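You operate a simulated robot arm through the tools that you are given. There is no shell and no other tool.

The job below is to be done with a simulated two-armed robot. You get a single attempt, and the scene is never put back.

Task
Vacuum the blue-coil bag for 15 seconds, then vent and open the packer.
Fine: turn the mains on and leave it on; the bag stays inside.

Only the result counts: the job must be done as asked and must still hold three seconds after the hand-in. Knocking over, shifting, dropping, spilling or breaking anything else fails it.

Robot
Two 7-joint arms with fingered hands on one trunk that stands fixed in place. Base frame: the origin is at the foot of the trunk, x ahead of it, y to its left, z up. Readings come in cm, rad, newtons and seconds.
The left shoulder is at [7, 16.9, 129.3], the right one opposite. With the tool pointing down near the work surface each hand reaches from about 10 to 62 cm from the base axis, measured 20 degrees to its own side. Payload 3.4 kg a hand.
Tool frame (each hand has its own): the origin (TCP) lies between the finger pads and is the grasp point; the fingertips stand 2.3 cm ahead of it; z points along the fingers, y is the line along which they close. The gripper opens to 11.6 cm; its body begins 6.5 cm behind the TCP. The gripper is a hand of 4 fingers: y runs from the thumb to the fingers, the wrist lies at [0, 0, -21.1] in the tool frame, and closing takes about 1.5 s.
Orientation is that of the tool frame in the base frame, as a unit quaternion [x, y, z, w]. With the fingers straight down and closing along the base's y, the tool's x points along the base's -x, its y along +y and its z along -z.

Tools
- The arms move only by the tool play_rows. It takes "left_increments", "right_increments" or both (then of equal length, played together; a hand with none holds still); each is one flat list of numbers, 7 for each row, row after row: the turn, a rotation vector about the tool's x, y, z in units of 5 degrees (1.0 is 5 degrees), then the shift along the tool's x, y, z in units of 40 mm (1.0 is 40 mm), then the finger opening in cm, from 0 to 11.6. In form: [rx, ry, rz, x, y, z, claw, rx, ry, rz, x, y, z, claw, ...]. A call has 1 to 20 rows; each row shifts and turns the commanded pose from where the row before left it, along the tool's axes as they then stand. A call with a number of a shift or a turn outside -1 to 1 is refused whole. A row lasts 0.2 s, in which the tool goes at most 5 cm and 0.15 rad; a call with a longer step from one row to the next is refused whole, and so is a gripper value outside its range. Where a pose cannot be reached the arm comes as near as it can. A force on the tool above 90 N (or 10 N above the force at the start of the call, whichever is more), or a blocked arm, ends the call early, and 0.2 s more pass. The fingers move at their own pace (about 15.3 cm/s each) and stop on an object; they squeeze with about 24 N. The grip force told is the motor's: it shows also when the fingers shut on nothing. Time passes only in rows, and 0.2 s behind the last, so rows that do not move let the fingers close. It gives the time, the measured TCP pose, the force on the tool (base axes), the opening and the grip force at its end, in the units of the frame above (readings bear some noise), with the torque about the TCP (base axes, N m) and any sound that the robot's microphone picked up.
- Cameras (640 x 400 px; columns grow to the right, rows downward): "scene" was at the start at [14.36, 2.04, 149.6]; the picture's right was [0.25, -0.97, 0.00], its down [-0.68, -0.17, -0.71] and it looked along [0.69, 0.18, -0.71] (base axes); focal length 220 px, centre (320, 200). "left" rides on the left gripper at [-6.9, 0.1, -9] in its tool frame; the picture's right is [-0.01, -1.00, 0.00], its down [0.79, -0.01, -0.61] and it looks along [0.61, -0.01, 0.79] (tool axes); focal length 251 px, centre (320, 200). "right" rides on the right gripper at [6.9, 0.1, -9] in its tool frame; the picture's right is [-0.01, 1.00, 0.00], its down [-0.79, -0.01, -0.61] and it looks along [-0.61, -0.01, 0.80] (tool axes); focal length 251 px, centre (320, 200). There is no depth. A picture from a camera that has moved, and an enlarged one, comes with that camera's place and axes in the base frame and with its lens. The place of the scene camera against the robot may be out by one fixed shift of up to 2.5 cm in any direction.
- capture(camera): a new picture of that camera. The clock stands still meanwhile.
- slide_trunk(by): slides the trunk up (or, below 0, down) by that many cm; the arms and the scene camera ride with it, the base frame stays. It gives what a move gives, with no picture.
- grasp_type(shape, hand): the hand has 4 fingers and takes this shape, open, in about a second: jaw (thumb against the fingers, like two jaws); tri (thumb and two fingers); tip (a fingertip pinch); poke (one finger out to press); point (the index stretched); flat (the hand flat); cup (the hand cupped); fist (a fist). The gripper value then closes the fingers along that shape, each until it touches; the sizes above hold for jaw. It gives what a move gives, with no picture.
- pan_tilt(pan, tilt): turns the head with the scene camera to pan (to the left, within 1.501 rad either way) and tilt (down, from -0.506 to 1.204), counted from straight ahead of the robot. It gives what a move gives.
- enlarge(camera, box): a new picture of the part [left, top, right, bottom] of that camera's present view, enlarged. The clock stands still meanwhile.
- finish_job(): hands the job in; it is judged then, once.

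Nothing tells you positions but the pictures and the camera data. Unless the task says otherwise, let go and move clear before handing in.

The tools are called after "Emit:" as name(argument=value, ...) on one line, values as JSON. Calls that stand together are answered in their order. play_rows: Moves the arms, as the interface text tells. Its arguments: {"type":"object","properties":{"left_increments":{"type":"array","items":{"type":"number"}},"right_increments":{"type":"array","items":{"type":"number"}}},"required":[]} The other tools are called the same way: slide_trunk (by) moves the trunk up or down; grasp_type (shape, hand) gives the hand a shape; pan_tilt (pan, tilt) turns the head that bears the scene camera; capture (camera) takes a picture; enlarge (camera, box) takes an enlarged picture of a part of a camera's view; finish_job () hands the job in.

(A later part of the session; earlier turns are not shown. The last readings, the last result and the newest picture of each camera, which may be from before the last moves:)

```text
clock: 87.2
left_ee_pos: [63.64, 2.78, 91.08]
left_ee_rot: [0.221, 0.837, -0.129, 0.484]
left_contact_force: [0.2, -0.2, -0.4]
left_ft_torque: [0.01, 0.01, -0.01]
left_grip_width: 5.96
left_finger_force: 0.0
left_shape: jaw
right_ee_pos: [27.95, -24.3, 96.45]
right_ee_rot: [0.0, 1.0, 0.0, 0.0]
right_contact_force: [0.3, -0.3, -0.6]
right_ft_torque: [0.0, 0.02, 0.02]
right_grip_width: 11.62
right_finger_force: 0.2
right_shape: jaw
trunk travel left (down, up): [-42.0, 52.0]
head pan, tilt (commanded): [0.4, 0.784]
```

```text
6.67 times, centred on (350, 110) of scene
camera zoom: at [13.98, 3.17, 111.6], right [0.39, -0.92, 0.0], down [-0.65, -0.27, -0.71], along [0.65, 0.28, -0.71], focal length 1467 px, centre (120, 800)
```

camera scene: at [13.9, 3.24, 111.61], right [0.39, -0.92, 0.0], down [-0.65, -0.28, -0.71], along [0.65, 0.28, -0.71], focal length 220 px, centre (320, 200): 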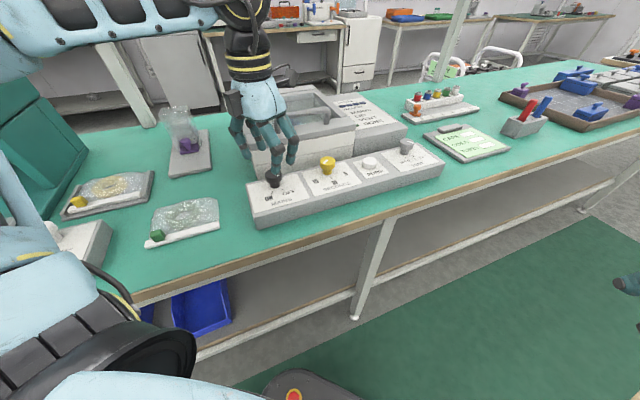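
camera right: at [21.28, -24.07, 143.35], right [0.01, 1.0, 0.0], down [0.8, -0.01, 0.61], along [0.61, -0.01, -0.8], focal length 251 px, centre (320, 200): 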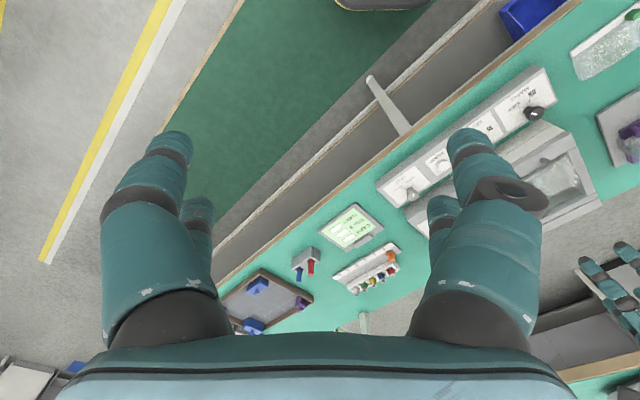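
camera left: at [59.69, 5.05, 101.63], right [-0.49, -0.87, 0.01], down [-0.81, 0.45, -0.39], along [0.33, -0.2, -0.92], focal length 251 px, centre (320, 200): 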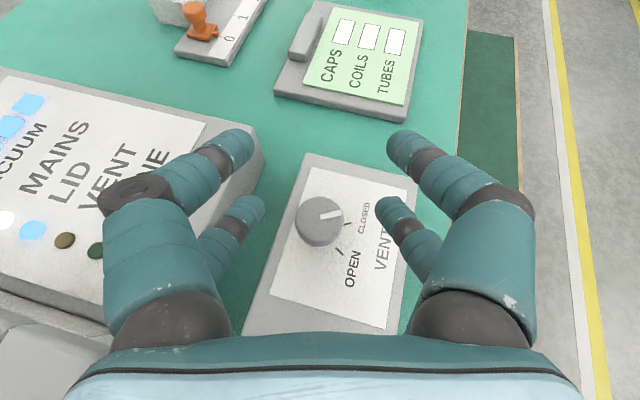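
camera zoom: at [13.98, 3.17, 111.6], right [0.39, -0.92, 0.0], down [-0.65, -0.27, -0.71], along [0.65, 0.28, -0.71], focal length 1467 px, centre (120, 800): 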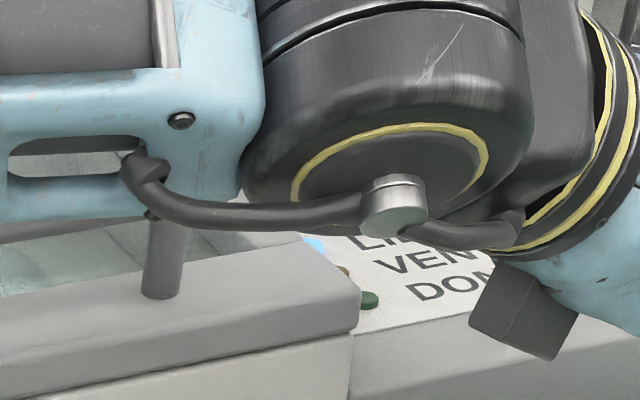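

The vacuum bars are all lit; DONE is not yet. I'll hold still until the 15 s are up.

Emit:
play_rows(left_increments=[0, 0, 0, 0, 0, 0, 6, 0, 0, 0, 0, 0, 0, 6, 0, 0, 0, 0, 0, 0, 6, 0, 0, 0, 0, 0, 0, 6, 0, 0, 0, 0, 0, 0, 6, 0, 0, 0, 0, 0, 0, 6, 0, 0, 0, 0, 0, 0, 6, 0, 0, 0, 0, 0, 0, 6, 0, 0, 0, 0, 0, 0, 6, 0, 0, 0, 0, 0, 0, 6, 0, 0, 0, 0, 0, 0, 6, 0, 0, 0, 0, 0, 0, 6, 0, 0, 0, 0, 0, 0, 6, 0, 0, 0, 0, 0, 0, 6, 0, 0, 0, 0, 0, 0, 6, 0, 0, 0, 0, 0, 0, 6, 0, 0, 0, 0, 0, 0, 6, 0, 0, 0, 0, 0, 0, 6, 0, 0, 0, 0, 0, 0, 6, 0, 0, 0, 0, 0, 0, 6])

Emit:
play_rows(left_increments=[0, 0, 0, 0, 0, 0, 6, 0, 0, 0, 0, 0, 0, 6, 0, 0, 0, 0, 0, 0, 6, 0, 0, 0, 0, 0, 0, 6, 0, 0, 0, 0, 0, 0, 6, 0, 0, 0, 0, 0, 0, 6, 0, 0, 0, 0, 0, 0, 6, 0, 0, 0, 0, 0, 0, 6, 0, 0, 0, 0, 0, 0, 6, 0, 0, 0, 0, 0, 0, 6, 0, 0, 0, 0, 0, 0, 6, 0, 0, 0, 0, 0, 0, 6, 0, 0, 0, 0, 0, 0, 6, 0, 0, 0, 0, 0, 0, 6, 0, 0, 0, 0, 0, 0, 6, 0, 0, 0, 0, 0, 0, 6, 0, 0, 0, 0, 0, 0, 6, 0, 0, 0, 0, 0, 0, 6, 0, 0, 0, 0, 0, 0, 6, 0, 0, 0, 0, 0, 0, 6])

Emit:
capture(camera="left")

```text
clock: 91.4
left_ee_pos: [63.59, 2.98, 91.0]
left_ee_rot: [0.222, 0.837, -0.13, 0.483]
left_contact_force: [0.1, -0.5, 0.0]
left_ft_torque: [-0.03, 0.0, -0.01]
left_grip_width: 5.94
left_finger_force: 0.1
left_shape: jaw
right_ee_pos: [27.92, -24.12, 96.37]
right_ee_rot: [0.0, 1.0, 0.0, -0.001]
right_contact_force: [0.0, 0.0, 0.1]
right_ft_torque: [0.0, 0.0, -0.05]
right_grip_width: 11.58
right_finger_force: 0.1
right_shape: jaw
trunk travel left (down, up): [-42.0, 52.0]
head pan, tilt (commanded): [0.4, 0.784]
```

```text
clock: 95.6
left_ee_pos: [63.66, 2.86, 91.11]
left_ee_rot: [0.221, 0.837, -0.129, 0.484]
left_contact_force: [0.0, 0.1, 0.3]
left_ft_torque: [-0.05, 0.01, -0.02]
left_grip_width: 5.99
left_finger_force: 0.0
left_shape: jaw
right_ee_pos: [28.07, -24.28, 96.31]
right_ee_rot: [0.0, 1.0, 0.0, 0.0]
right_contact_force: [0.8, -0.8, 0.1]
right_ft_torque: [0.03, -0.02, 0.01]
right_grip_width: 11.59
right_finger_force: 0.1
right_shape: jaw
trunk travel left (down, up): [-42.0, 52.0]
head pan, tilt (commanded): [0.4, 0.784]
```

```text
taken
camera left: at [59.69, 5.05, 101.63], right [-0.49, -0.87, 0.01], down [-0.81, 0.45, -0.39], along [0.33, -0.2, -0.92], focal length 251 px, centre (320, 200)
```

left: 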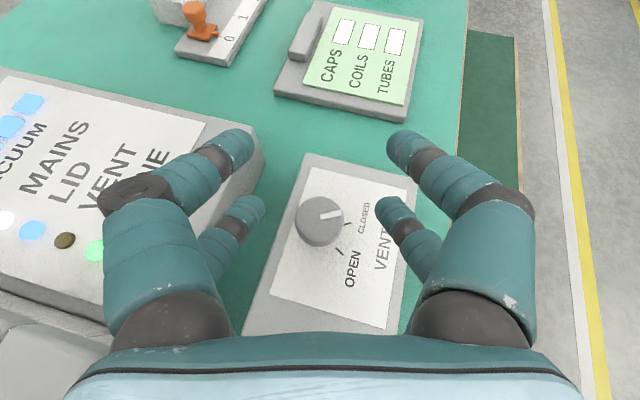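

DONE is lit green. I'll now descend onto the vent knob.

Emit:
play_rows(left_increments=[0, 0, 0, 0.303, 0, 0.175, 6, 0, 0, 0, 0.303, 0, 0.175, 6, 0, 0, 0, 0.303, 0, 0.175, 6])

Emit:
enlarge(camera="left", box=[230, 110, 410, 240])

Emit:
enlarge(camera="scene", box=[350, 90, 450, 180])

```text
clock: 96.4
left_ee_pos: [63.37, 2.76, 86.89]
left_ee_rot: [0.22, 0.837, -0.129, 0.484]
left_contact_force: [0.1, 1.0, 0.0]
left_ft_torque: [0.01, 0.0, 0.0]
left_grip_width: 5.97
left_finger_force: 0.1
left_shape: jaw
right_ee_pos: [27.96, -24.22, 96.32]
right_ee_rot: [0.001, 1.0, 0.0, 0.001]
right_contact_force: [0.2, -1.2, -0.4]
right_ft_torque: [0.01, 0.0, -0.03]
right_grip_width: 11.62
right_finger_force: 0.3
right_shape: jaw
trunk travel left (down, up): [-42.0, 52.0]
head pan, tilt (commanded): [0.4, 0.784]
```

```text
3.08 times, centred on (320, 175) of left
camera zoom: at [59.62, 5.02, 97.5], right [-0.49, -0.87, 0.01], down [-0.8, 0.45, -0.39], along [0.33, -0.2, -0.92], focal length 774 px, centre (320, 277)
```

zoom: 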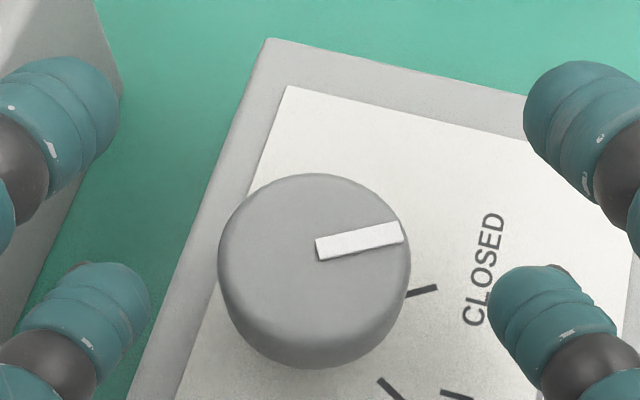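

```text
4.44 times, centred on (400, 135) of scene
camera zoom: at [13.98, 3.18, 111.6], right [0.39, -0.92, 0.0], down [-0.65, -0.27, -0.71], along [0.65, 0.28, -0.71], focal length 978 px, centre (-36, 489)
```

zoom: 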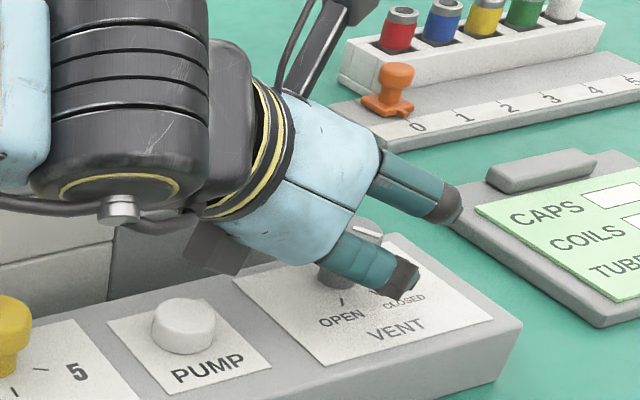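

Same alignment as the good grip before. I'll close and turn 30° clockwise toward OPEN.

Emit:
play_rows(left_increments=[0, 0, 0, 0, 0, 0, 4, 0, 0, 0, 0, 0, 0, 2, 0, 0, 0, 0, 0, 0, 0, 0, 0, 0, 0, 0, 0, 0, 0, 0, 0, 0, 0, 0, 0, 0, 0, 0, 0, 0, 0, 0, 0.866, 0, 0.5, 0, 0.0175, 0, 0, 0.866, 0, 0.5, 0, 0.0175, 0, 0, 0.866, 0, 0.5, 0, 0.0175, 0, 0, 0.866, 0, 0.5, 0, 0.0175, 0, 0, 0.866, 0, 0.5, 0, 0.0175, 0, 0, 0.866, 0, 0.5, 0, 0.0175, 0, 0, 0, 0, 0, 0, 0, 0, 0])

Emit:
enlarge(camera="left", box=[230, 110, 410, 240])

Emit:
enlarge(camera="scene", box=[330, 70, 450, 180])

```text
clock: 99.2
left_ee_pos: [63.84, 3.28, 87.0]
left_ee_rot: [0.429, 0.751, -0.249, 0.436]
left_contact_force: [-1.5, 6.7, -1.3]
left_ft_torque: [0.17, 0.0, 0.05]
left_grip_width: 0.1
left_finger_force: 24.1
left_shape: jaw
right_ee_pos: [27.98, -24.16, 96.4]
right_ee_rot: [-0.001, 1.0, -0.001, 0.0]
right_contact_force: [-0.2, -0.4, 0.0]
right_ft_torque: [0.0, 0.01, -0.01]
right_grip_width: 11.61
right_finger_force: 0.1
right_shape: jaw
trunk travel left (down, up): [-42.0, 52.0]
head pan, tilt (commanded): [0.4, 0.784]
```

```text
3.08 times, centred on (320, 175) of left
camera zoom: at [61.57, 7.09, 97.5], right [-0.86, -0.51, 0.01], down [-0.47, 0.79, -0.39], along [0.19, -0.34, -0.92], focal length 774 px, centre (320, 277)
```

zoom: 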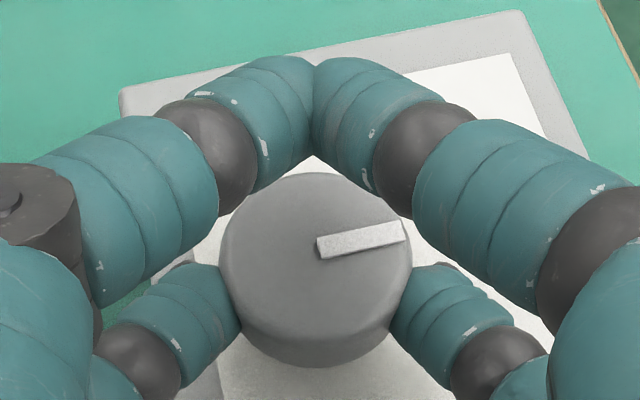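

```text
3.64 times, centred on (390, 125) of scene
camera zoom: at [13.99, 3.3, 111.6], right [0.39, -0.92, 0.0], down [-0.65, -0.28, -0.71], along [0.65, 0.27, -0.71], focal length 800 px, centre (66, 473)
```

zoom: 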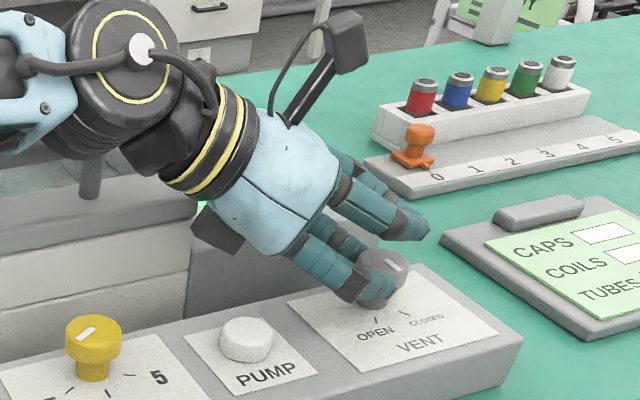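

The knob followed the full 30°. I'll release, swing back 30° counter-clockwise, and re-grip.

Emit:
play_rows(left_increments=[0, 0, 0, 0, 0, 0, 6, 0, 0, 0, 0, 0, 0, 6, 0, 0, 0, 0, 0, 0, 6, -0.866, 0, -0.5, 0, -0.0175, 0, 6, -0.866, 0, -0.5, 0, -0.0175, 0, 6, -0.866, 0, -0.5, 0, -0.0175, 0, 6, -0.866, 0, -0.5, 0, -0.0175, 0, 6, -0.866, 0, -0.5, 0, -0.0175, 0, 6, -0.866, 0, -0.5, 0, -0.0175, 0, 6])

Emit:
enlarge(camera="left", box=[230, 110, 410, 240])

```text
clock: 101.2
left_ee_pos: [63.51, 2.81, 86.97]
left_ee_rot: [0.22, 0.836, -0.129, 0.485]
left_contact_force: [-0.2, -0.2, 0.2]
left_ft_torque: [-0.01, 0.0, -0.01]
left_grip_width: 5.94
left_finger_force: 0.0
left_shape: jaw
right_ee_pos: [28.04, -24.2, 96.32]
right_ee_rot: [0.0, 1.0, 0.001, 0.0]
right_contact_force: [-0.6, 0.8, 0.8]
right_ft_torque: [-0.01, 0.0, 0.01]
right_grip_width: 11.6
right_finger_force: 0.0
right_shape: jaw
trunk travel left (down, up): [-42.0, 52.0]
head pan, tilt (commanded): [0.4, 0.784]
```

```text
3.08 times, centred on (320, 175) of left
camera zoom: at [59.71, 5.08, 97.52], right [-0.49, -0.87, 0.01], down [-0.81, 0.45, -0.39], along [0.33, -0.2, -0.92], focal length 774 px, centre (320, 277)
```

zoom: 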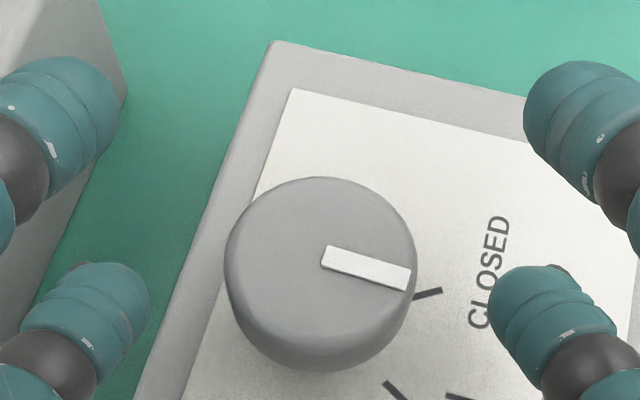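

The pointer is about midway; 29° remain. I'll grip again and turn 31° clockwise.

Emit:
play_rows(left_increments=[0, 0, 0, 0, 0, 0, 4, 0, 0, 0, 0, 0, 0, 2, 0, 0, 0, 0, 0, 0, 0, 0, 0, 0, 0, 0, 0, 0, 0, 0, 0, 0, 0, 0, 0, 0, 0, 0, 0, 0, 0, 0, 0.866, 0, 0.5, 0, 0.0175, 0, 0, 0.866, 0, 0.5, 0, 0.0175, 0, 0, 0.866, 0, 0.5, 0, 0.0175, 0, 0, 0.866, 0, 0.5, 0, 0.0175, 0, 0, 0.866, 0, 0.5, 0, 0.0175, 0, 0, 0.866, 0, 0.5, 0, 0.0175, 0, 0, 0.2, 0, 0.115, 0, 0, 0, 0, 0, 0, 0, 0, 0, 0, 0])

Emit:
enlarge(camera="left", box=[230, 110, 410, 240])

Emit:
play_rows(left_increments=[0, 0, 0, 0, 0, 0, 6, 0, 0, 0, 0, 0, 0, 6, 0, 0, 0, 0, 0, 0, 6])

Emit:
capture(camera="left")

Emit:
enlarge(camera="left", box=[230, 110, 410, 240])

```text
clock: 104.2
left_ee_pos: [63.84, 3.32, 86.99]
left_ee_rot: [0.438, 0.747, -0.254, 0.432]
left_contact_force: [6.6, 4.1, 3.4]
left_ft_torque: [0.05, -0.21, 0.12]
left_grip_width: 0.06
left_finger_force: 23.8
left_shape: jaw
right_ee_pos: [28.15, -24.21, 96.39]
right_ee_rot: [0.0, 1.0, 0.0, -0.001]
right_contact_force: [0.6, 0.2, -0.8]
right_ft_torque: [-0.03, -0.01, -0.01]
right_grip_width: 11.58
right_finger_force: 0.1
right_shape: jaw
trunk travel left (down, up): [-42.0, 52.0]
head pan, tilt (commanded): [0.4, 0.784]
```

```text
3.08 times, centred on (320, 175) of left
camera zoom: at [61.6, 7.17, 97.48], right [-0.87, -0.49, 0.01], down [-0.46, 0.8, -0.39], along [0.18, -0.34, -0.92], focal length 774 px, centre (320, 277)
```

zoom: 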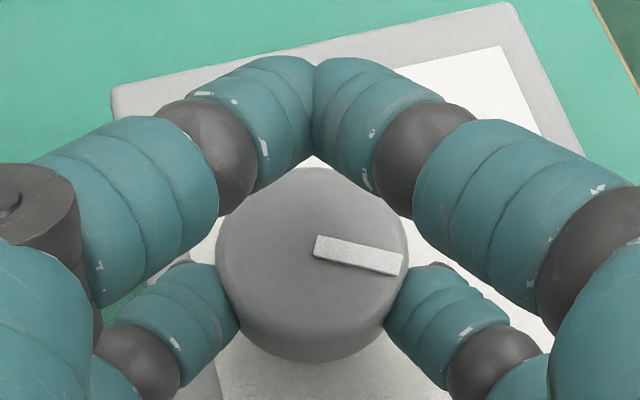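

```text
clock: 105.0
left_ee_pos: [63.69, 3.3, 86.95]
left_ee_rot: [0.439, 0.746, -0.254, 0.432]
left_contact_force: [0.0, 0.5, -0.2]
left_ft_torque: [-0.01, 0.03, 0.02]
left_grip_width: 5.93
left_finger_force: 0.1
left_shape: jaw
right_ee_pos: [27.91, -24.2, 96.26]
right_ee_rot: [0.001, 1.0, 0.001, 0.0]
right_contact_force: [-0.4, -1.2, -0.2]
right_ft_torque: [0.03, -0.02, -0.01]
right_grip_width: 11.61
right_finger_force: 0.0
right_shape: jaw
trunk travel left (down, up): [-42.0, 52.0]
head pan, tilt (commanded): [0.4, 0.784]
```

```text
taken
camera left: at [61.49, 7.08, 97.49], right [-0.87, -0.49, 0.01], down [-0.46, 0.8, -0.39], along [0.18, -0.34, -0.92], focal length 251 px, centre (320, 200)
```

left: 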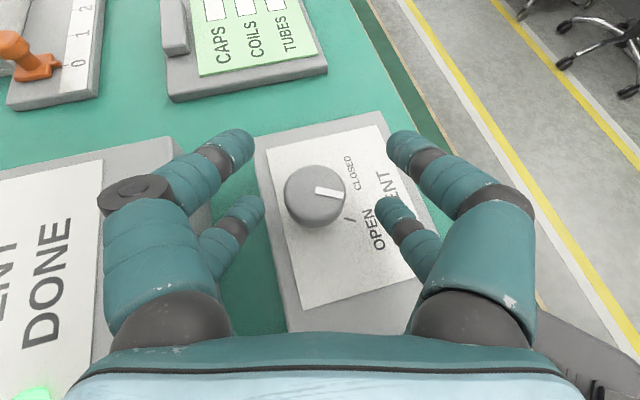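

```text
3.08 times, centred on (320, 175) of left
camera zoom: at [61.49, 7.08, 97.49], right [-0.87, -0.49, 0.01], down [-0.46, 0.8, -0.39], along [0.18, -0.34, -0.92], focal length 774 px, centre (320, 277)
```

zoom: 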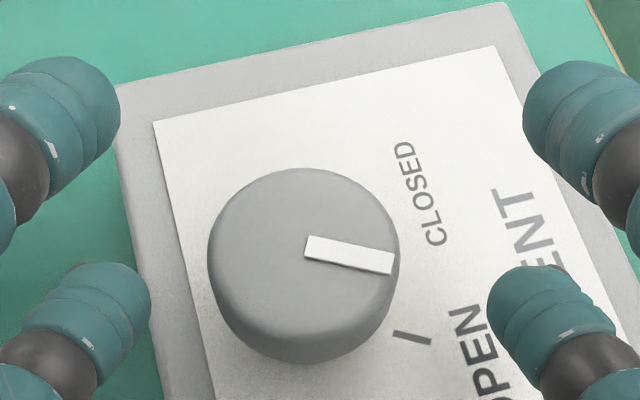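

The pointer is back at OPEN (within about 2°). I'll lift away and check the VENT light.

Emit:
play_rows(left_increments=[0, 0, 0, -0.866, 0, -0.5, 6, 0, 0, 0, -0.866, 0, -0.5, 6, -0.866, 0, -0.5, 0, 0, 0, 6, -0.866, 0, -0.5, 0, 0, 0, 6, -0.866, 0, -0.5, 0, 0, 0, 6, 0, 0, 0, 0.5, 0, -0.866, 6])

Emit:
capture(camera="left")

Emit:
capture(camera="scene")

```text
clock: 106.4
left_ee_pos: [60.59, 6.59, 94.66]
left_ee_rot: [0.336, 0.797, -0.196, 0.463]
left_contact_force: [-0.8, 0.6, -0.4]
left_ft_torque: [0.01, 0.01, -0.02]
left_grip_width: 5.95
left_finger_force: 0.1
left_shape: jaw
left hand out of reach, approached as far as the arm can: row 2
right_ee_pos: [27.86, -24.11, 96.46]
right_ee_rot: [-0.001, 1.0, -0.001, 0.001]
right_contact_force: [0.0, -0.4, 0.5]
right_ft_torque: [-0.01, -0.01, -0.01]
right_grip_width: 11.59
right_finger_force: 0.0
right_shape: jaw
trunk travel left (down, up): [-42.0, 52.0]
head pan, tilt (commanded): [0.4, 0.784]
```

```text
taken
camera left: at [57.48, 9.78, 105.28], right [-0.71, -0.7, 0.01], down [-0.65, 0.65, -0.39], along [0.27, -0.28, -0.92], focal length 251 px, centre (320, 200)
```

left: 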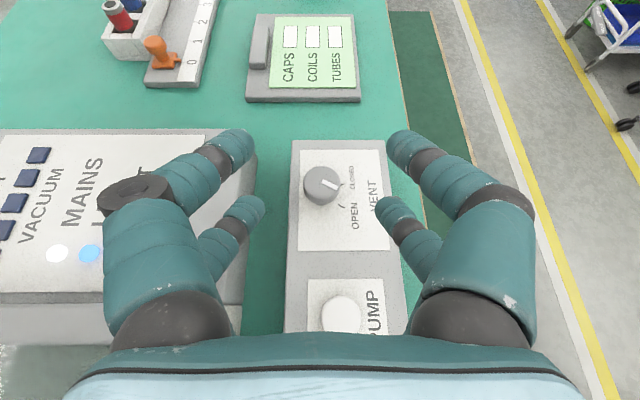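

```text
taken
camera scene: at [13.82, 3.33, 111.62], right [0.39, -0.92, 0.0], down [-0.65, -0.28, -0.71], along [0.65, 0.27, -0.71], focal length 220 px, centre (320, 200)
```

scene: 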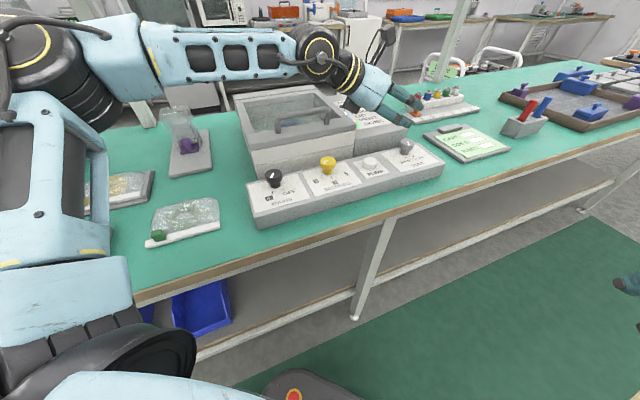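

The vacuum bars are dark again, so the chamber is vented; MAINS and LID remain lit. For the lid I need more height: I'll raise the trunk 20 cm, then bring the hand upright over the handle (s≈20, n≈57).

Emit:
slide_trunk(by=20)

Emit:
play_rows(left_increments=[0, 0, 0, 0.455, 0.465, -0.788, 6, 0, 0, 0, 0.455, 0.465, -0.788, 6, 0, 0, 0, 0.455, 0.465, -0.788, 6, 0, 0, 0, 0.455, 0.465, -0.788, 6, 0, 0, 0, 0.455, 0.465, -0.788, 6, 0, 1, 0, 0, 0, 0, 6, 0, 1, 0, 0, 0, 0, 6, 0, 1, 0, 0, 0, 0, 6, 0, 1, 0, 0, 0, 0, 6, 0, 1, 0, 0, 0, 0, 6, 0, 1, 0, 0, 0, 0, 6, 0, 1, 0, 0, 0, 0, 6, 0, 1, 0, 0, 0, 0, 6, 0, 1, 0, 0, 0, 0, 6, 0, 1, 0, 0, 0, 0, 6, 0, 1, 0, 0, 0, 0, 6, 0, 1, 0, 0, 0, 0, 6])

Emit:
capture(camera="left")

Emit:
capture(camera="scene")

```text
clock: 108.6
left_ee_pos: [60.83, 6.5, 114.66]
left_ee_rot: [0.336, 0.797, -0.195, 0.462]
left_contact_force: [0.3, -0.1, -0.2]
left_ft_torque: [0.01, 0.01, 0.04]
left_grip_width: 5.97
left_finger_force: 0.0
left_shape: jaw
right_ee_pos: [27.96, -24.28, 116.33]
right_ee_rot: [0.0, 1.0, 0.0, 0.0]
right_contact_force: [0.3, -1.3, -0.1]
right_ft_torque: [0.02, 0.01, -0.03]
right_grip_width: 11.6
right_finger_force: 0.0
right_shape: jaw
trunk travel left (down, up): [-62.0, 32.0]
head pan, tilt (commanded): [0.4, 0.784]
```

```text
clock: 112.2
left_ee_pos: [54.73, 25.98, 114.32]
left_ee_rot: [0.392, 0.92, -0.001, 0.004]
left_contact_force: [0.2, 0.7, 0.1]
left_ft_torque: [0.03, 0.0, 0.02]
left_grip_width: 5.96
left_finger_force: 0.0
left_shape: jaw
right_ee_pos: [28.07, -24.29, 116.33]
right_ee_rot: [0.0, 1.0, 0.0, 0.0]
right_contact_force: [0.8, 0.1, 0.5]
right_ft_torque: [0.02, 0.02, 0.0]
right_grip_width: 11.58
right_finger_force: 0.0
right_shape: jaw
trunk travel left (down, up): [-62.0, 32.0]
head pan, tilt (commanded): [0.4, 0.784]
```

```text
taken
camera left: at [59.3, 21.11, 123.51], right [-0.71, -0.7, 0.0], down [-0.56, 0.57, 0.6], along [-0.42, 0.43, -0.8], focal length 251 px, centre (320, 200)
```

left: 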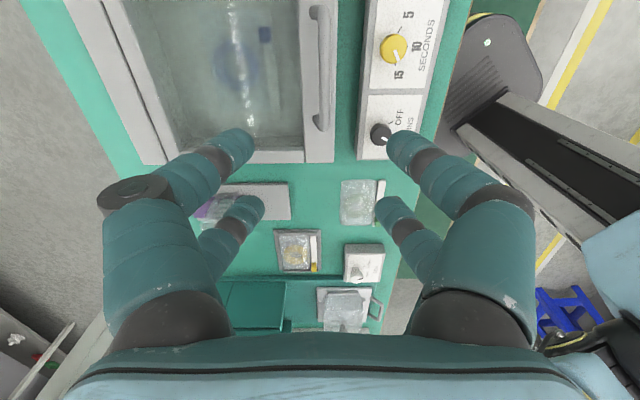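

```text
taken
camera scene: at [14.13, 3.17, 131.59], right [0.39, -0.92, 0.0], down [-0.65, -0.27, -0.71], along [0.65, 0.28, -0.71], focal length 220 px, centre (320, 200)
```

scene: 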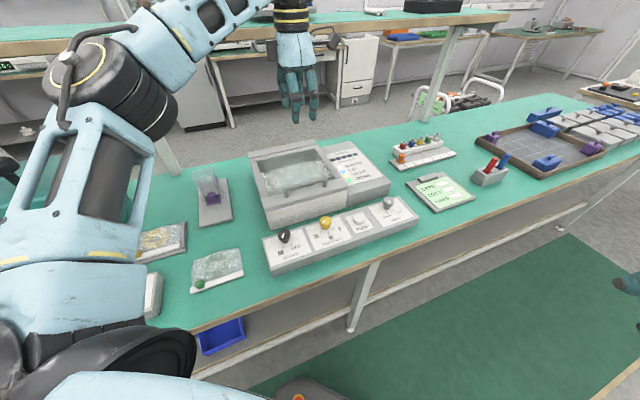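

The hand is above the handle. I'll zoom to measure the handle, hinge line and check the panel lights.

Emit:
enlarge(camera="left", box=[60, 0, 360, 180])

Emit:
enlarge(camera="scene", box=[240, 130, 400, 240])

Emit:
enlarge(camera="scene", box=[320, 135, 400, 195])

```text
2.13 times, centred on (210, 90) of left
camera zoom: at [59.3, 21.11, 123.51], right [-0.71, -0.7, 0.0], down [-0.56, 0.57, 0.6], along [-0.42, 0.43, -0.8], focal length 536 px, centre (555, 435)
```

zoom: 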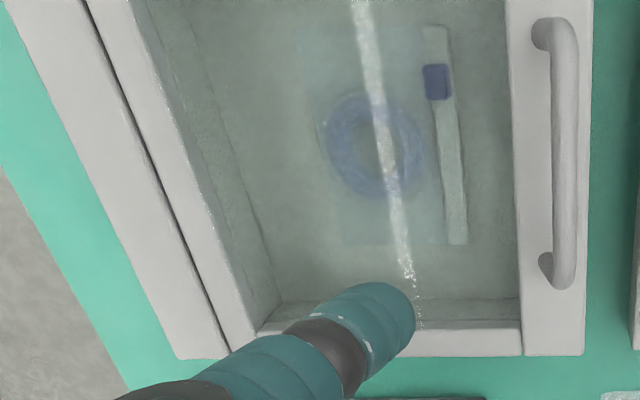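

```text
3.64 times, centred on (320, 185) of scene
camera zoom: at [14.13, 3.17, 131.59], right [0.39, -0.92, 0.0], down [-0.65, -0.27, -0.71], along [0.65, 0.28, -0.71], focal length 800 px, centre (320, 254)
```

zoom: 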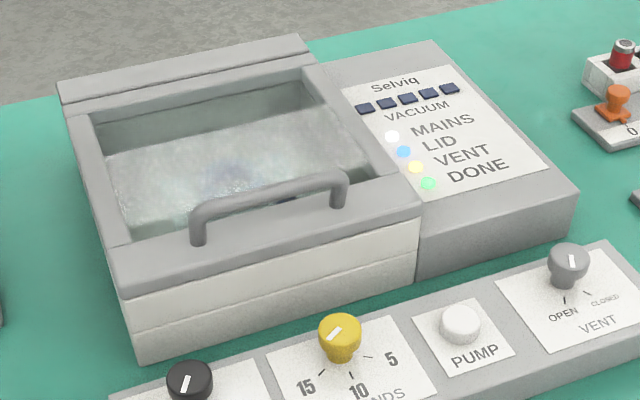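

```text
6.67 times, centred on (360, 165) of scene
camera zoom: at [14.13, 3.17, 131.59], right [0.39, -0.92, 0.0], down [-0.65, -0.27, -0.71], along [0.65, 0.28, -0.71], focal length 1467 px, centre (53, 433)
```

zoom: 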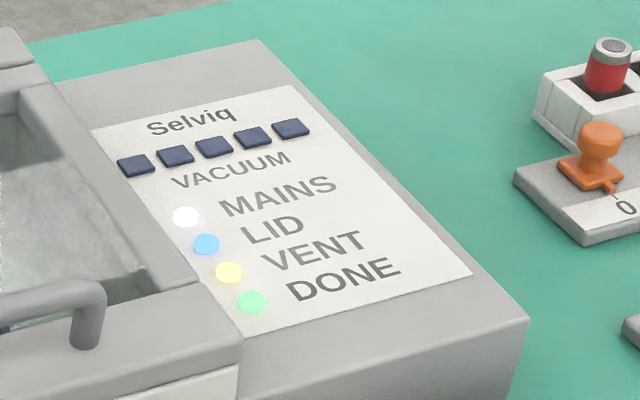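

All four lights (MAINS, LID, VENT, DONE) are on and vacuum reads zero. The bar is at n≈56.4 with z between 90 and 92; I'll centre over it, come down to z≈97 and compare heights.

Emit:
play_rows(left_increments=[0, 0, 0, 0, -0.167, 0.87, 6, 0, 0, 0, 0, 0, 0.87, 6, 0, 0, 0, 0, 0, 0.87, 6, 0, 0, 0, 0, 0, 0.87, 6, 0, 0, 0, 0, 0, 0.85, 6])

Emit:
capture(camera="left")

Emit:
enlarge(camera="scene", box=[240, 90, 360, 220])

```text
clock: 113.4
left_ee_pos: [54.19, 25.52, 97.28]
left_ee_rot: [0.388, 0.921, -0.001, 0.001]
left_contact_force: [0.0, 0.1, 0.6]
left_ft_torque: [-0.02, -0.01, 0.02]
left_grip_width: 5.97
left_finger_force: 0.1
left_shape: jaw
right_ee_pos: [28.12, -24.17, 116.32]
right_ee_rot: [0.0, 1.0, 0.0, -0.001]
right_contact_force: [0.0, -0.2, 1.5]
right_ft_torque: [-0.02, -0.01, 0.03]
right_grip_width: 11.6
right_finger_force: 0.1
right_shape: jaw
trunk travel left (down, up): [-62.0, 32.0]
head pan, tilt (commanded): [0.4, 0.784]
```

```text
taken
camera left: at [58.97, 20.59, 106.45], right [-0.71, -0.7, 0.0], down [-0.56, 0.57, 0.6], along [-0.43, 0.43, -0.8], focal length 251 px, centre (320, 200)
```

left: 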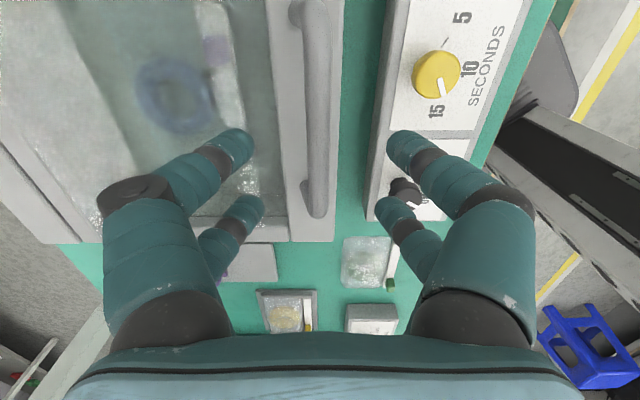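

```text
3.08 times, centred on (300, 155) of scene
camera zoom: at [14.04, 3.19, 131.6], right [0.39, -0.92, 0.0], down [-0.65, -0.27, -0.71], along [0.65, 0.28, -0.71], focal length 677 px, centre (382, 338)
```

zoom: 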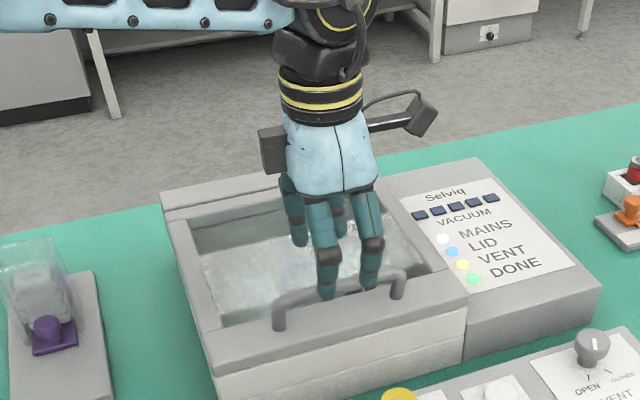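

The bar is centred laterally. I'll zoom on the far end of the handle to triangulate its height.

Emit:
enlarge(camera="left", box=[250, 0, 390, 250])

Emit:
enlarge(camera="scene", box=[280, 140, 340, 190])

```text
1.60 times, centred on (320, 125) of left
camera zoom: at [58.97, 20.59, 106.45], right [-0.71, -0.7, 0.0], down [-0.56, 0.57, 0.6], along [-0.43, 0.43, -0.8], focal length 402 px, centre (320, 320)
```

zoom: 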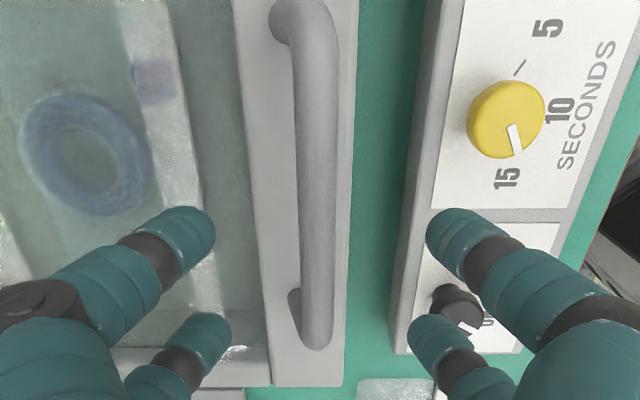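

```text
8.00 times, centred on (310, 165) of scene
camera zoom: at [14.04, 3.19, 131.6], right [0.39, -0.92, 0.0], down [-0.65, -0.27, -0.71], along [0.65, 0.28, -0.71], focal length 1761 px, centre (400, 480)
```

zoom: 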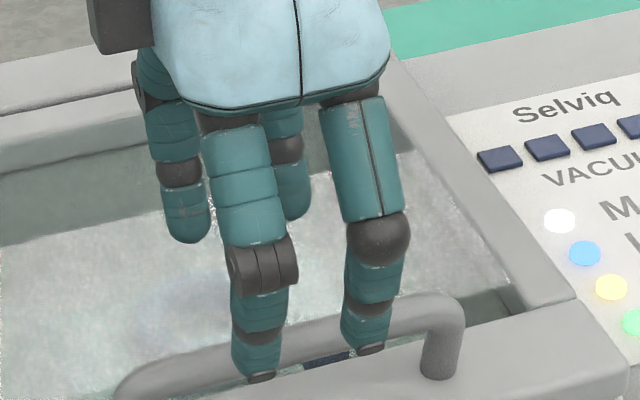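

Triangulating, the bar's centre is at z≈92 and the lid top near 88, with the hinge at n≈81. I'll lower the open fingers over the bar to TCP z≈91.9.

Emit:
play_rows(left_increments=[0, 0, 0, 0, 0, 0.45, 6, 0, 0, 0, 0, 0, 0.45, 6, 0, 0, 0, 0, 0, 0.45, 6])

Emit:
capture(camera="left")

Emit:
enlarge(camera="scene", box=[260, 130, 350, 210])

```text
clock: 114.2
left_ee_pos: [54.27, 25.42, 91.86]
left_ee_rot: [0.389, 0.921, -0.002, 0.002]
left_contact_force: [0.0, -0.3, -0.6]
left_ft_torque: [0.01, -0.03, 0.01]
left_grip_width: 5.97
left_finger_force: 0.1
left_shape: jaw
right_ee_pos: [27.99, -24.28, 116.32]
right_ee_rot: [0.0, 1.0, 0.0, 0.0]
right_contact_force: [0.1, -1.0, -0.5]
right_ft_torque: [0.01, -0.02, 0.02]
right_grip_width: 11.57
right_finger_force: 0.1
right_shape: jaw
trunk travel left (down, up): [-62.0, 32.0]
head pan, tilt (commanded): [0.4, 0.784]
```

```text
taken
camera left: at [58.87, 20.65, 101.04], right [-0.71, -0.7, 0.0], down [-0.56, 0.57, 0.6], along [-0.43, 0.43, -0.8], focal length 251 px, centre (320, 200)
```

left: 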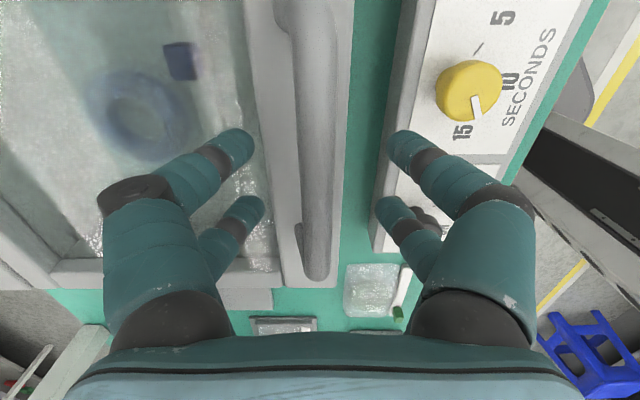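

```text
5.00 times, centred on (305, 170) of scene
camera zoom: at [13.99, 3.19, 131.6], right [0.39, -0.92, 0.0], down [-0.65, -0.27, -0.71], along [0.65, 0.28, -0.71], focal length 1100 px, centre (395, 350)
```

zoom: 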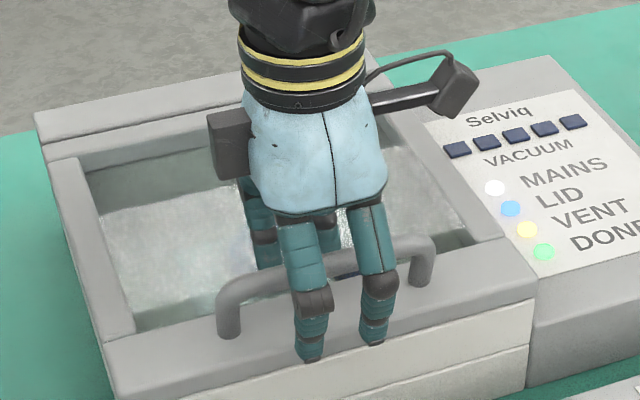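

The fingers straddle the bar. I'll close on it.

Emit:
play_rows(left_increments=[0, 0, 0, 0, 0, 0, 4.5, 0, 0, 0, 0, 0, 0, 3, 0, 0, 0, 0, 0, 0, 1.5, 0, 0, 0, 0, 0, 0, 0, 0, 0, 0, 0, 0, 0, 0, 0, 0, 0, 0, 0, 0, 0])

Emit:
capture(camera="left")

Emit:
enlarge(camera="scene", box=[260, 130, 350, 210])

```text
clock: 115.6
left_ee_pos: [54.17, 25.58, 91.87]
left_ee_rot: [0.39, 0.921, -0.001, 0.002]
left_contact_force: [-0.1, 0.7, -1.9]
left_ft_torque: [0.01, 0.0, 0.0]
left_grip_width: 0.0
left_finger_force: 23.4
left_shape: jaw
right_ee_pos: [28.12, -24.18, 116.34]
right_ee_rot: [0.0, 1.0, 0.0, -0.001]
right_contact_force: [0.0, -0.3, 0.0]
right_ft_torque: [-0.02, -0.01, -0.02]
right_grip_width: 11.55
right_finger_force: 0.1
right_shape: jaw
trunk travel left (down, up): [-62.0, 32.0]
head pan, tilt (commanded): [0.4, 0.784]
```

```text
taken
camera left: at [58.89, 20.66, 101.04], right [-0.71, -0.7, 0.0], down [-0.56, 0.57, 0.6], along [-0.43, 0.43, -0.8], focal length 251 px, centre (320, 200)
```

left: 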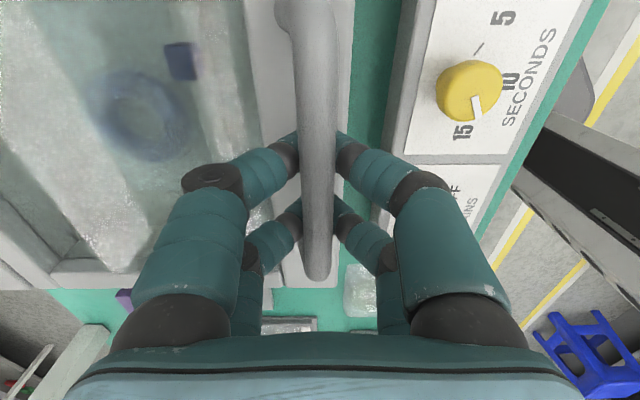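

```text
5.00 times, centred on (305, 170) of scene
camera zoom: at [14.01, 3.2, 131.6], right [0.39, -0.92, 0.0], down [-0.65, -0.27, -0.71], along [0.65, 0.28, -0.71], focal length 1100 px, centre (395, 350)
```

zoom: 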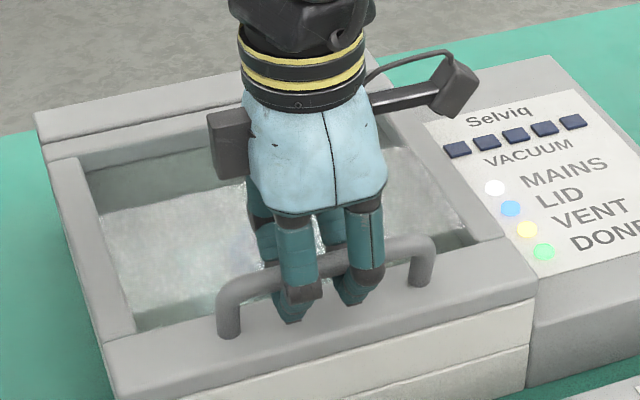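

The fingers have closed beneath the bar, hooking it. I'll start lifting along the hinge arc, first 10°, and look.

Emit:
play_rows(left_increments=[-0.5, 0, 0, 0, 0.0667, -0.2667, 0, -0.5, 0, 0, 0, 0.0667, -0.2667, 0, -0.5, 0, 0, 0, 0.1128, -0.2509, 0, -0.5, 0, 0, 0, 0.1128, -0.2509, 0])

Emit:
capture(camera="left")

Emit:
capture(camera="scene")

```text
clock: 116.6
left_ee_pos: [55.16, 26.34, 96.21]
left_ee_rot: [0.388, 0.918, 0.08, 0.036]
left_contact_force: [-1.1, 1.3, -1.4]
left_ft_torque: [0.01, 0.02, -0.04]
left_grip_width: 0.0
left_finger_force: 24.4
left_shape: jaw
right_ee_pos: [28.07, -24.16, 116.34]
right_ee_rot: [0.0, 1.0, 0.001, 0.0]
right_contact_force: [0.4, 0.3, 0.1]
right_ft_torque: [-0.01, 0.02, -0.01]
right_grip_width: 11.58
right_finger_force: 0.0
right_shape: jaw
trunk travel left (down, up): [-62.0, 32.0]
head pan, tilt (commanded): [0.4, 0.784]
```

```text
taken
camera left: at [58.75, 20.43, 105.18], right [-0.7, -0.69, -0.17], down [-0.64, 0.49, 0.59], along [-0.33, 0.53, -0.79], focal length 251 px, centre (320, 200)
```

left: 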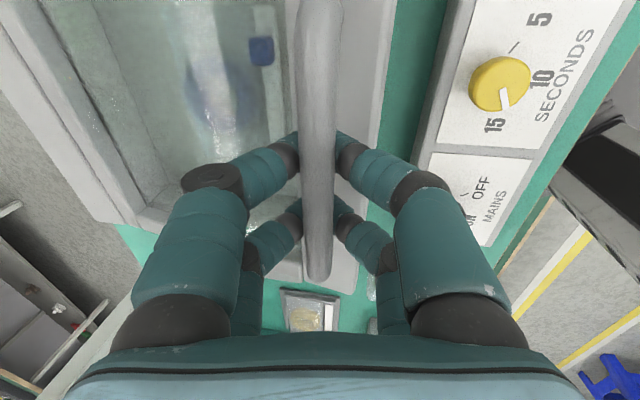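

```text
taken
camera scene: at [13.98, 3.2, 131.6], right [0.39, -0.92, 0.0], down [-0.65, -0.27, -0.71], along [0.65, 0.28, -0.71], focal length 220 px, centre (320, 200)
```

scene: 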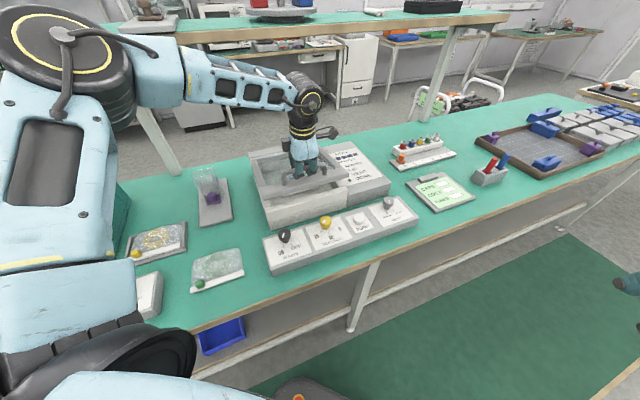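

The lid is rising with almost no force. I'll continue the arc to about 30°.

Emit:
play_rows(left_increments=[-0.5, 0, 0, 0, 0.1543, -0.2278, 0, -0.5, 0, 0, 0, 0.1543, -0.2278, 0, -0.5, 0, 0, 0, 0.1914, -0.1973, 0, -0.5, 0, 0, 0, 0.1914, -0.1973, 0, -0.5, 0, 0, 0, 0.2228, -0.1612, 0, -0.5, 0, 0, 0, 0.2228, -0.1612, 0, -0.5, 0, 0, 0, 0.2475, -0.12, 0, -0.5, 0, 0, 0, 0.2475, -0.12, 0])

Emit:
capture(camera="left")

Emit:
enlarge(camera="scene", box=[200, 80, 400, 230])

```text
clock: 118.4
left_ee_pos: [58.4, 29.49, 103.61]
left_ee_rot: [0.376, 0.89, 0.237, 0.103]
left_contact_force: [-0.1, 2.6, -2.9]
left_ft_torque: [-0.03, 0.02, -0.05]
left_grip_width: 0.0
left_finger_force: 24.1
left_shape: jaw
right_ee_pos: [28.08, -23.99, 116.43]
right_ee_rot: [0.0, 1.0, -0.001, 0.0]
right_contact_force: [0.3, 0.1, 0.1]
right_ft_torque: [0.02, 0.01, 0.02]
right_grip_width: 11.58
right_finger_force: 0.0
right_shape: jaw
trunk travel left (down, up): [-62.0, 32.0]
head pan, tilt (commanded): [0.4, 0.784]
```

```text
taken
camera left: at [59.95, 21.47, 111.59], right [-0.61, -0.61, -0.5], down [-0.78, 0.36, 0.52], along [-0.14, 0.71, -0.69], focal length 251 px, centre (320, 200)
```

left: 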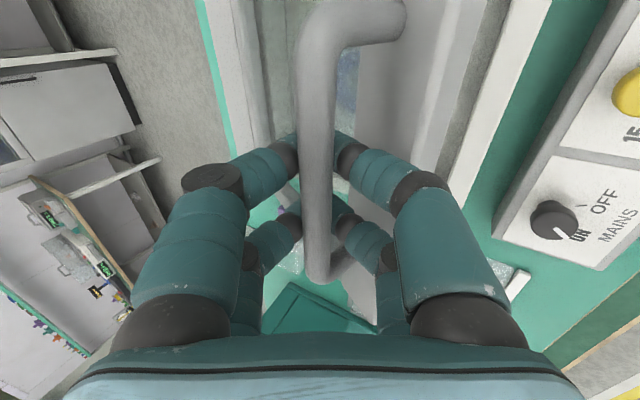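

```text
2.67 times, centred on (300, 155) of scene
camera zoom: at [14.03, 3.28, 131.59], right [0.39, -0.92, 0.0], down [-0.65, -0.28, -0.71], along [0.65, 0.28, -0.71], focal length 587 px, centre (373, 320)
```

zoom: 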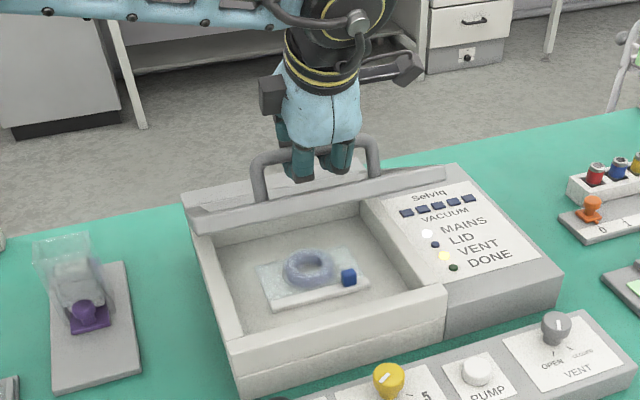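

The lid is well up, the bag still inside and LID light now off. I'll continue the arc to about 50°.

Emit:
play_rows(left_increments=[-0.5, 0, 0, 0, 0.2645, -0.0753, 0, -0.5, 0, 0, 0, 0.2645, -0.0753, 0, -0.5, 0, 0, 0, 0.2736, -0.0282, 0, -0.5, 0, 0, 0, 0.2736, -0.0282, 0, -0.25, 0, 0, 0, 0.2746, 0.0139, 0, -0.25, 0, 0, 0, 0.2746, 0.0139, 0, -0.25, 0, 0, 0, 0.2706, 0.0495, 0, -0.25, 0, 0, 0, 0.2706, 0.0495, 0])

Emit:
capture(camera="left")

Emit:
enlarge(camera="scene", box=[200, 50, 400, 230])

```text
clock: 120.2
left_ee_pos: [63.18, 34.07, 109.2]
left_ee_rot: [0.36, 0.851, 0.351, 0.15]
left_contact_force: [-2.3, -4.0, -3.6]
left_ft_torque: [-0.49, 1.01, 0.12]
left_grip_width: 0.0
left_finger_force: 24.2
left_shape: jaw
right_ee_pos: [28.03, -24.36, 116.26]
right_ee_rot: [0.0, 1.0, 0.0, 0.0]
right_contact_force: [0.6, 0.4, 0.8]
right_ft_torque: [-0.03, -0.01, 0.03]
right_grip_width: 11.58
right_finger_force: 0.2
right_shape: jaw
trunk travel left (down, up): [-62.0, 32.0]
head pan, tilt (commanded): [0.4, 0.784]
```

```text
taken
camera left: at [63.23, 24.78, 115.76], right [-0.5, -0.5, -0.71], down [-0.87, 0.27, 0.42], along [-0.02, 0.82, -0.57], focal length 251 px, centre (320, 200)
```

left: 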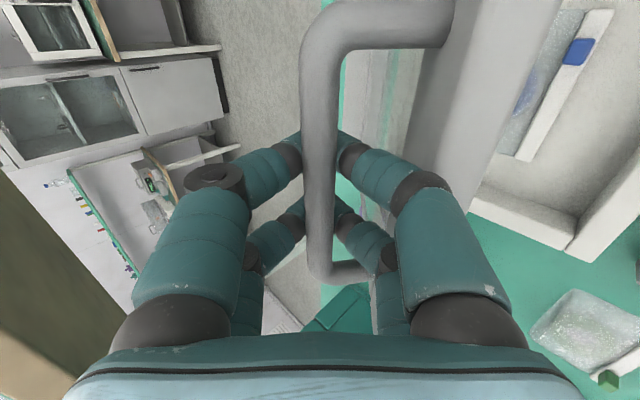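

```text
2.22 times, centred on (300, 140) of scene
camera zoom: at [13.98, 3.09, 131.61], right [0.39, -0.92, 0.0], down [-0.65, -0.27, -0.71], along [0.65, 0.28, -0.71], focal length 489 px, centre (364, 333)
```

zoom: 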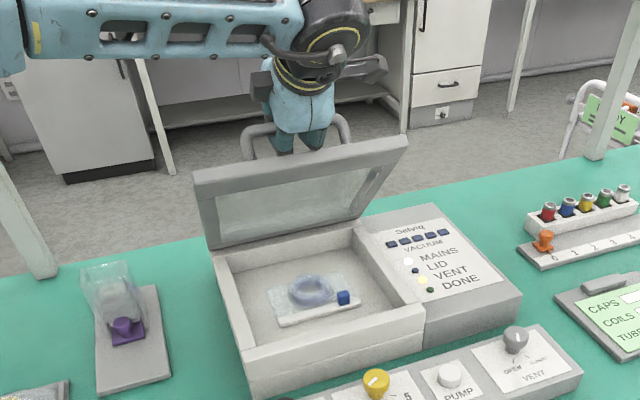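

The lid stands at roughly 50–60° with light forces. I'll carry it further along the arc, easing the hand's pitch back.

Emit:
play_rows(left_increments=[0.2, 0, 0, 0, 0.2648, 0.0741, 0, 0.2, 0, 0, 0, 0.2648, 0.0741, 0, 0.3, 0, 0, 0, 0.2613, 0.0855, 0, 0.3, 0, 0, 0, 0.2613, 0.0855, 0])

Emit:
capture(camera="left")

Emit:
enlarge(camera="scene", box=[200, 50, 400, 230])

```text
clock: 121.2
left_ee_pos: [65.92, 36.89, 111.3]
left_ee_rot: [0.365, 0.866, 0.314, 0.133]
left_contact_force: [-9.2, -4.8, -3.8]
left_ft_torque: [-1.88, 1.88, -0.15]
left_grip_width: 0.02
left_finger_force: 24.0
left_shape: jaw
right_ee_pos: [27.96, -24.22, 116.38]
right_ee_rot: [0.0, 1.0, 0.001, 0.0]
right_contact_force: [-0.2, -0.2, -0.2]
right_ft_torque: [0.06, -0.01, 0.02]
right_grip_width: 11.59
right_finger_force: 0.0
right_shape: jaw
trunk travel left (down, up): [-62.0, 32.0]
head pan, tilt (commanded): [0.4, 0.784]
```

```text
taken
camera left: at [66.47, 28.0, 118.38], right [-0.54, -0.54, -0.64], down [-0.84, 0.29, 0.46], along [-0.06, 0.79, -0.61], focal length 251 px, centre (320, 200)
```

left: 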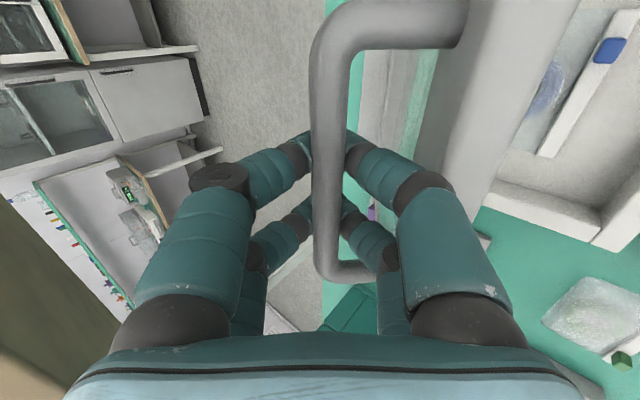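

```text
2.22 times, centred on (300, 140) of scene
camera zoom: at [13.83, 3.06, 131.62], right [0.39, -0.92, 0.0], down [-0.65, -0.27, -0.71], along [0.65, 0.28, -0.7], focal length 489 px, centre (364, 333)
```

zoom: 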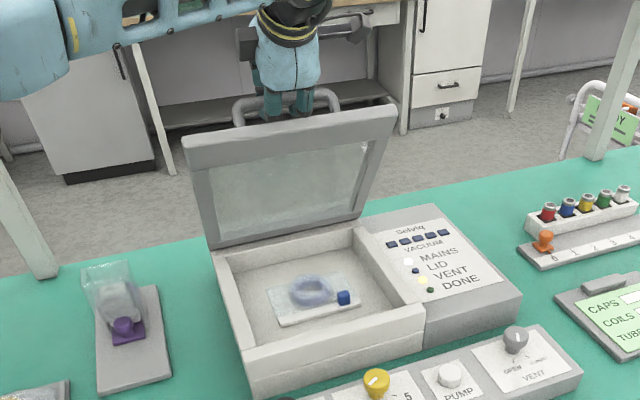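

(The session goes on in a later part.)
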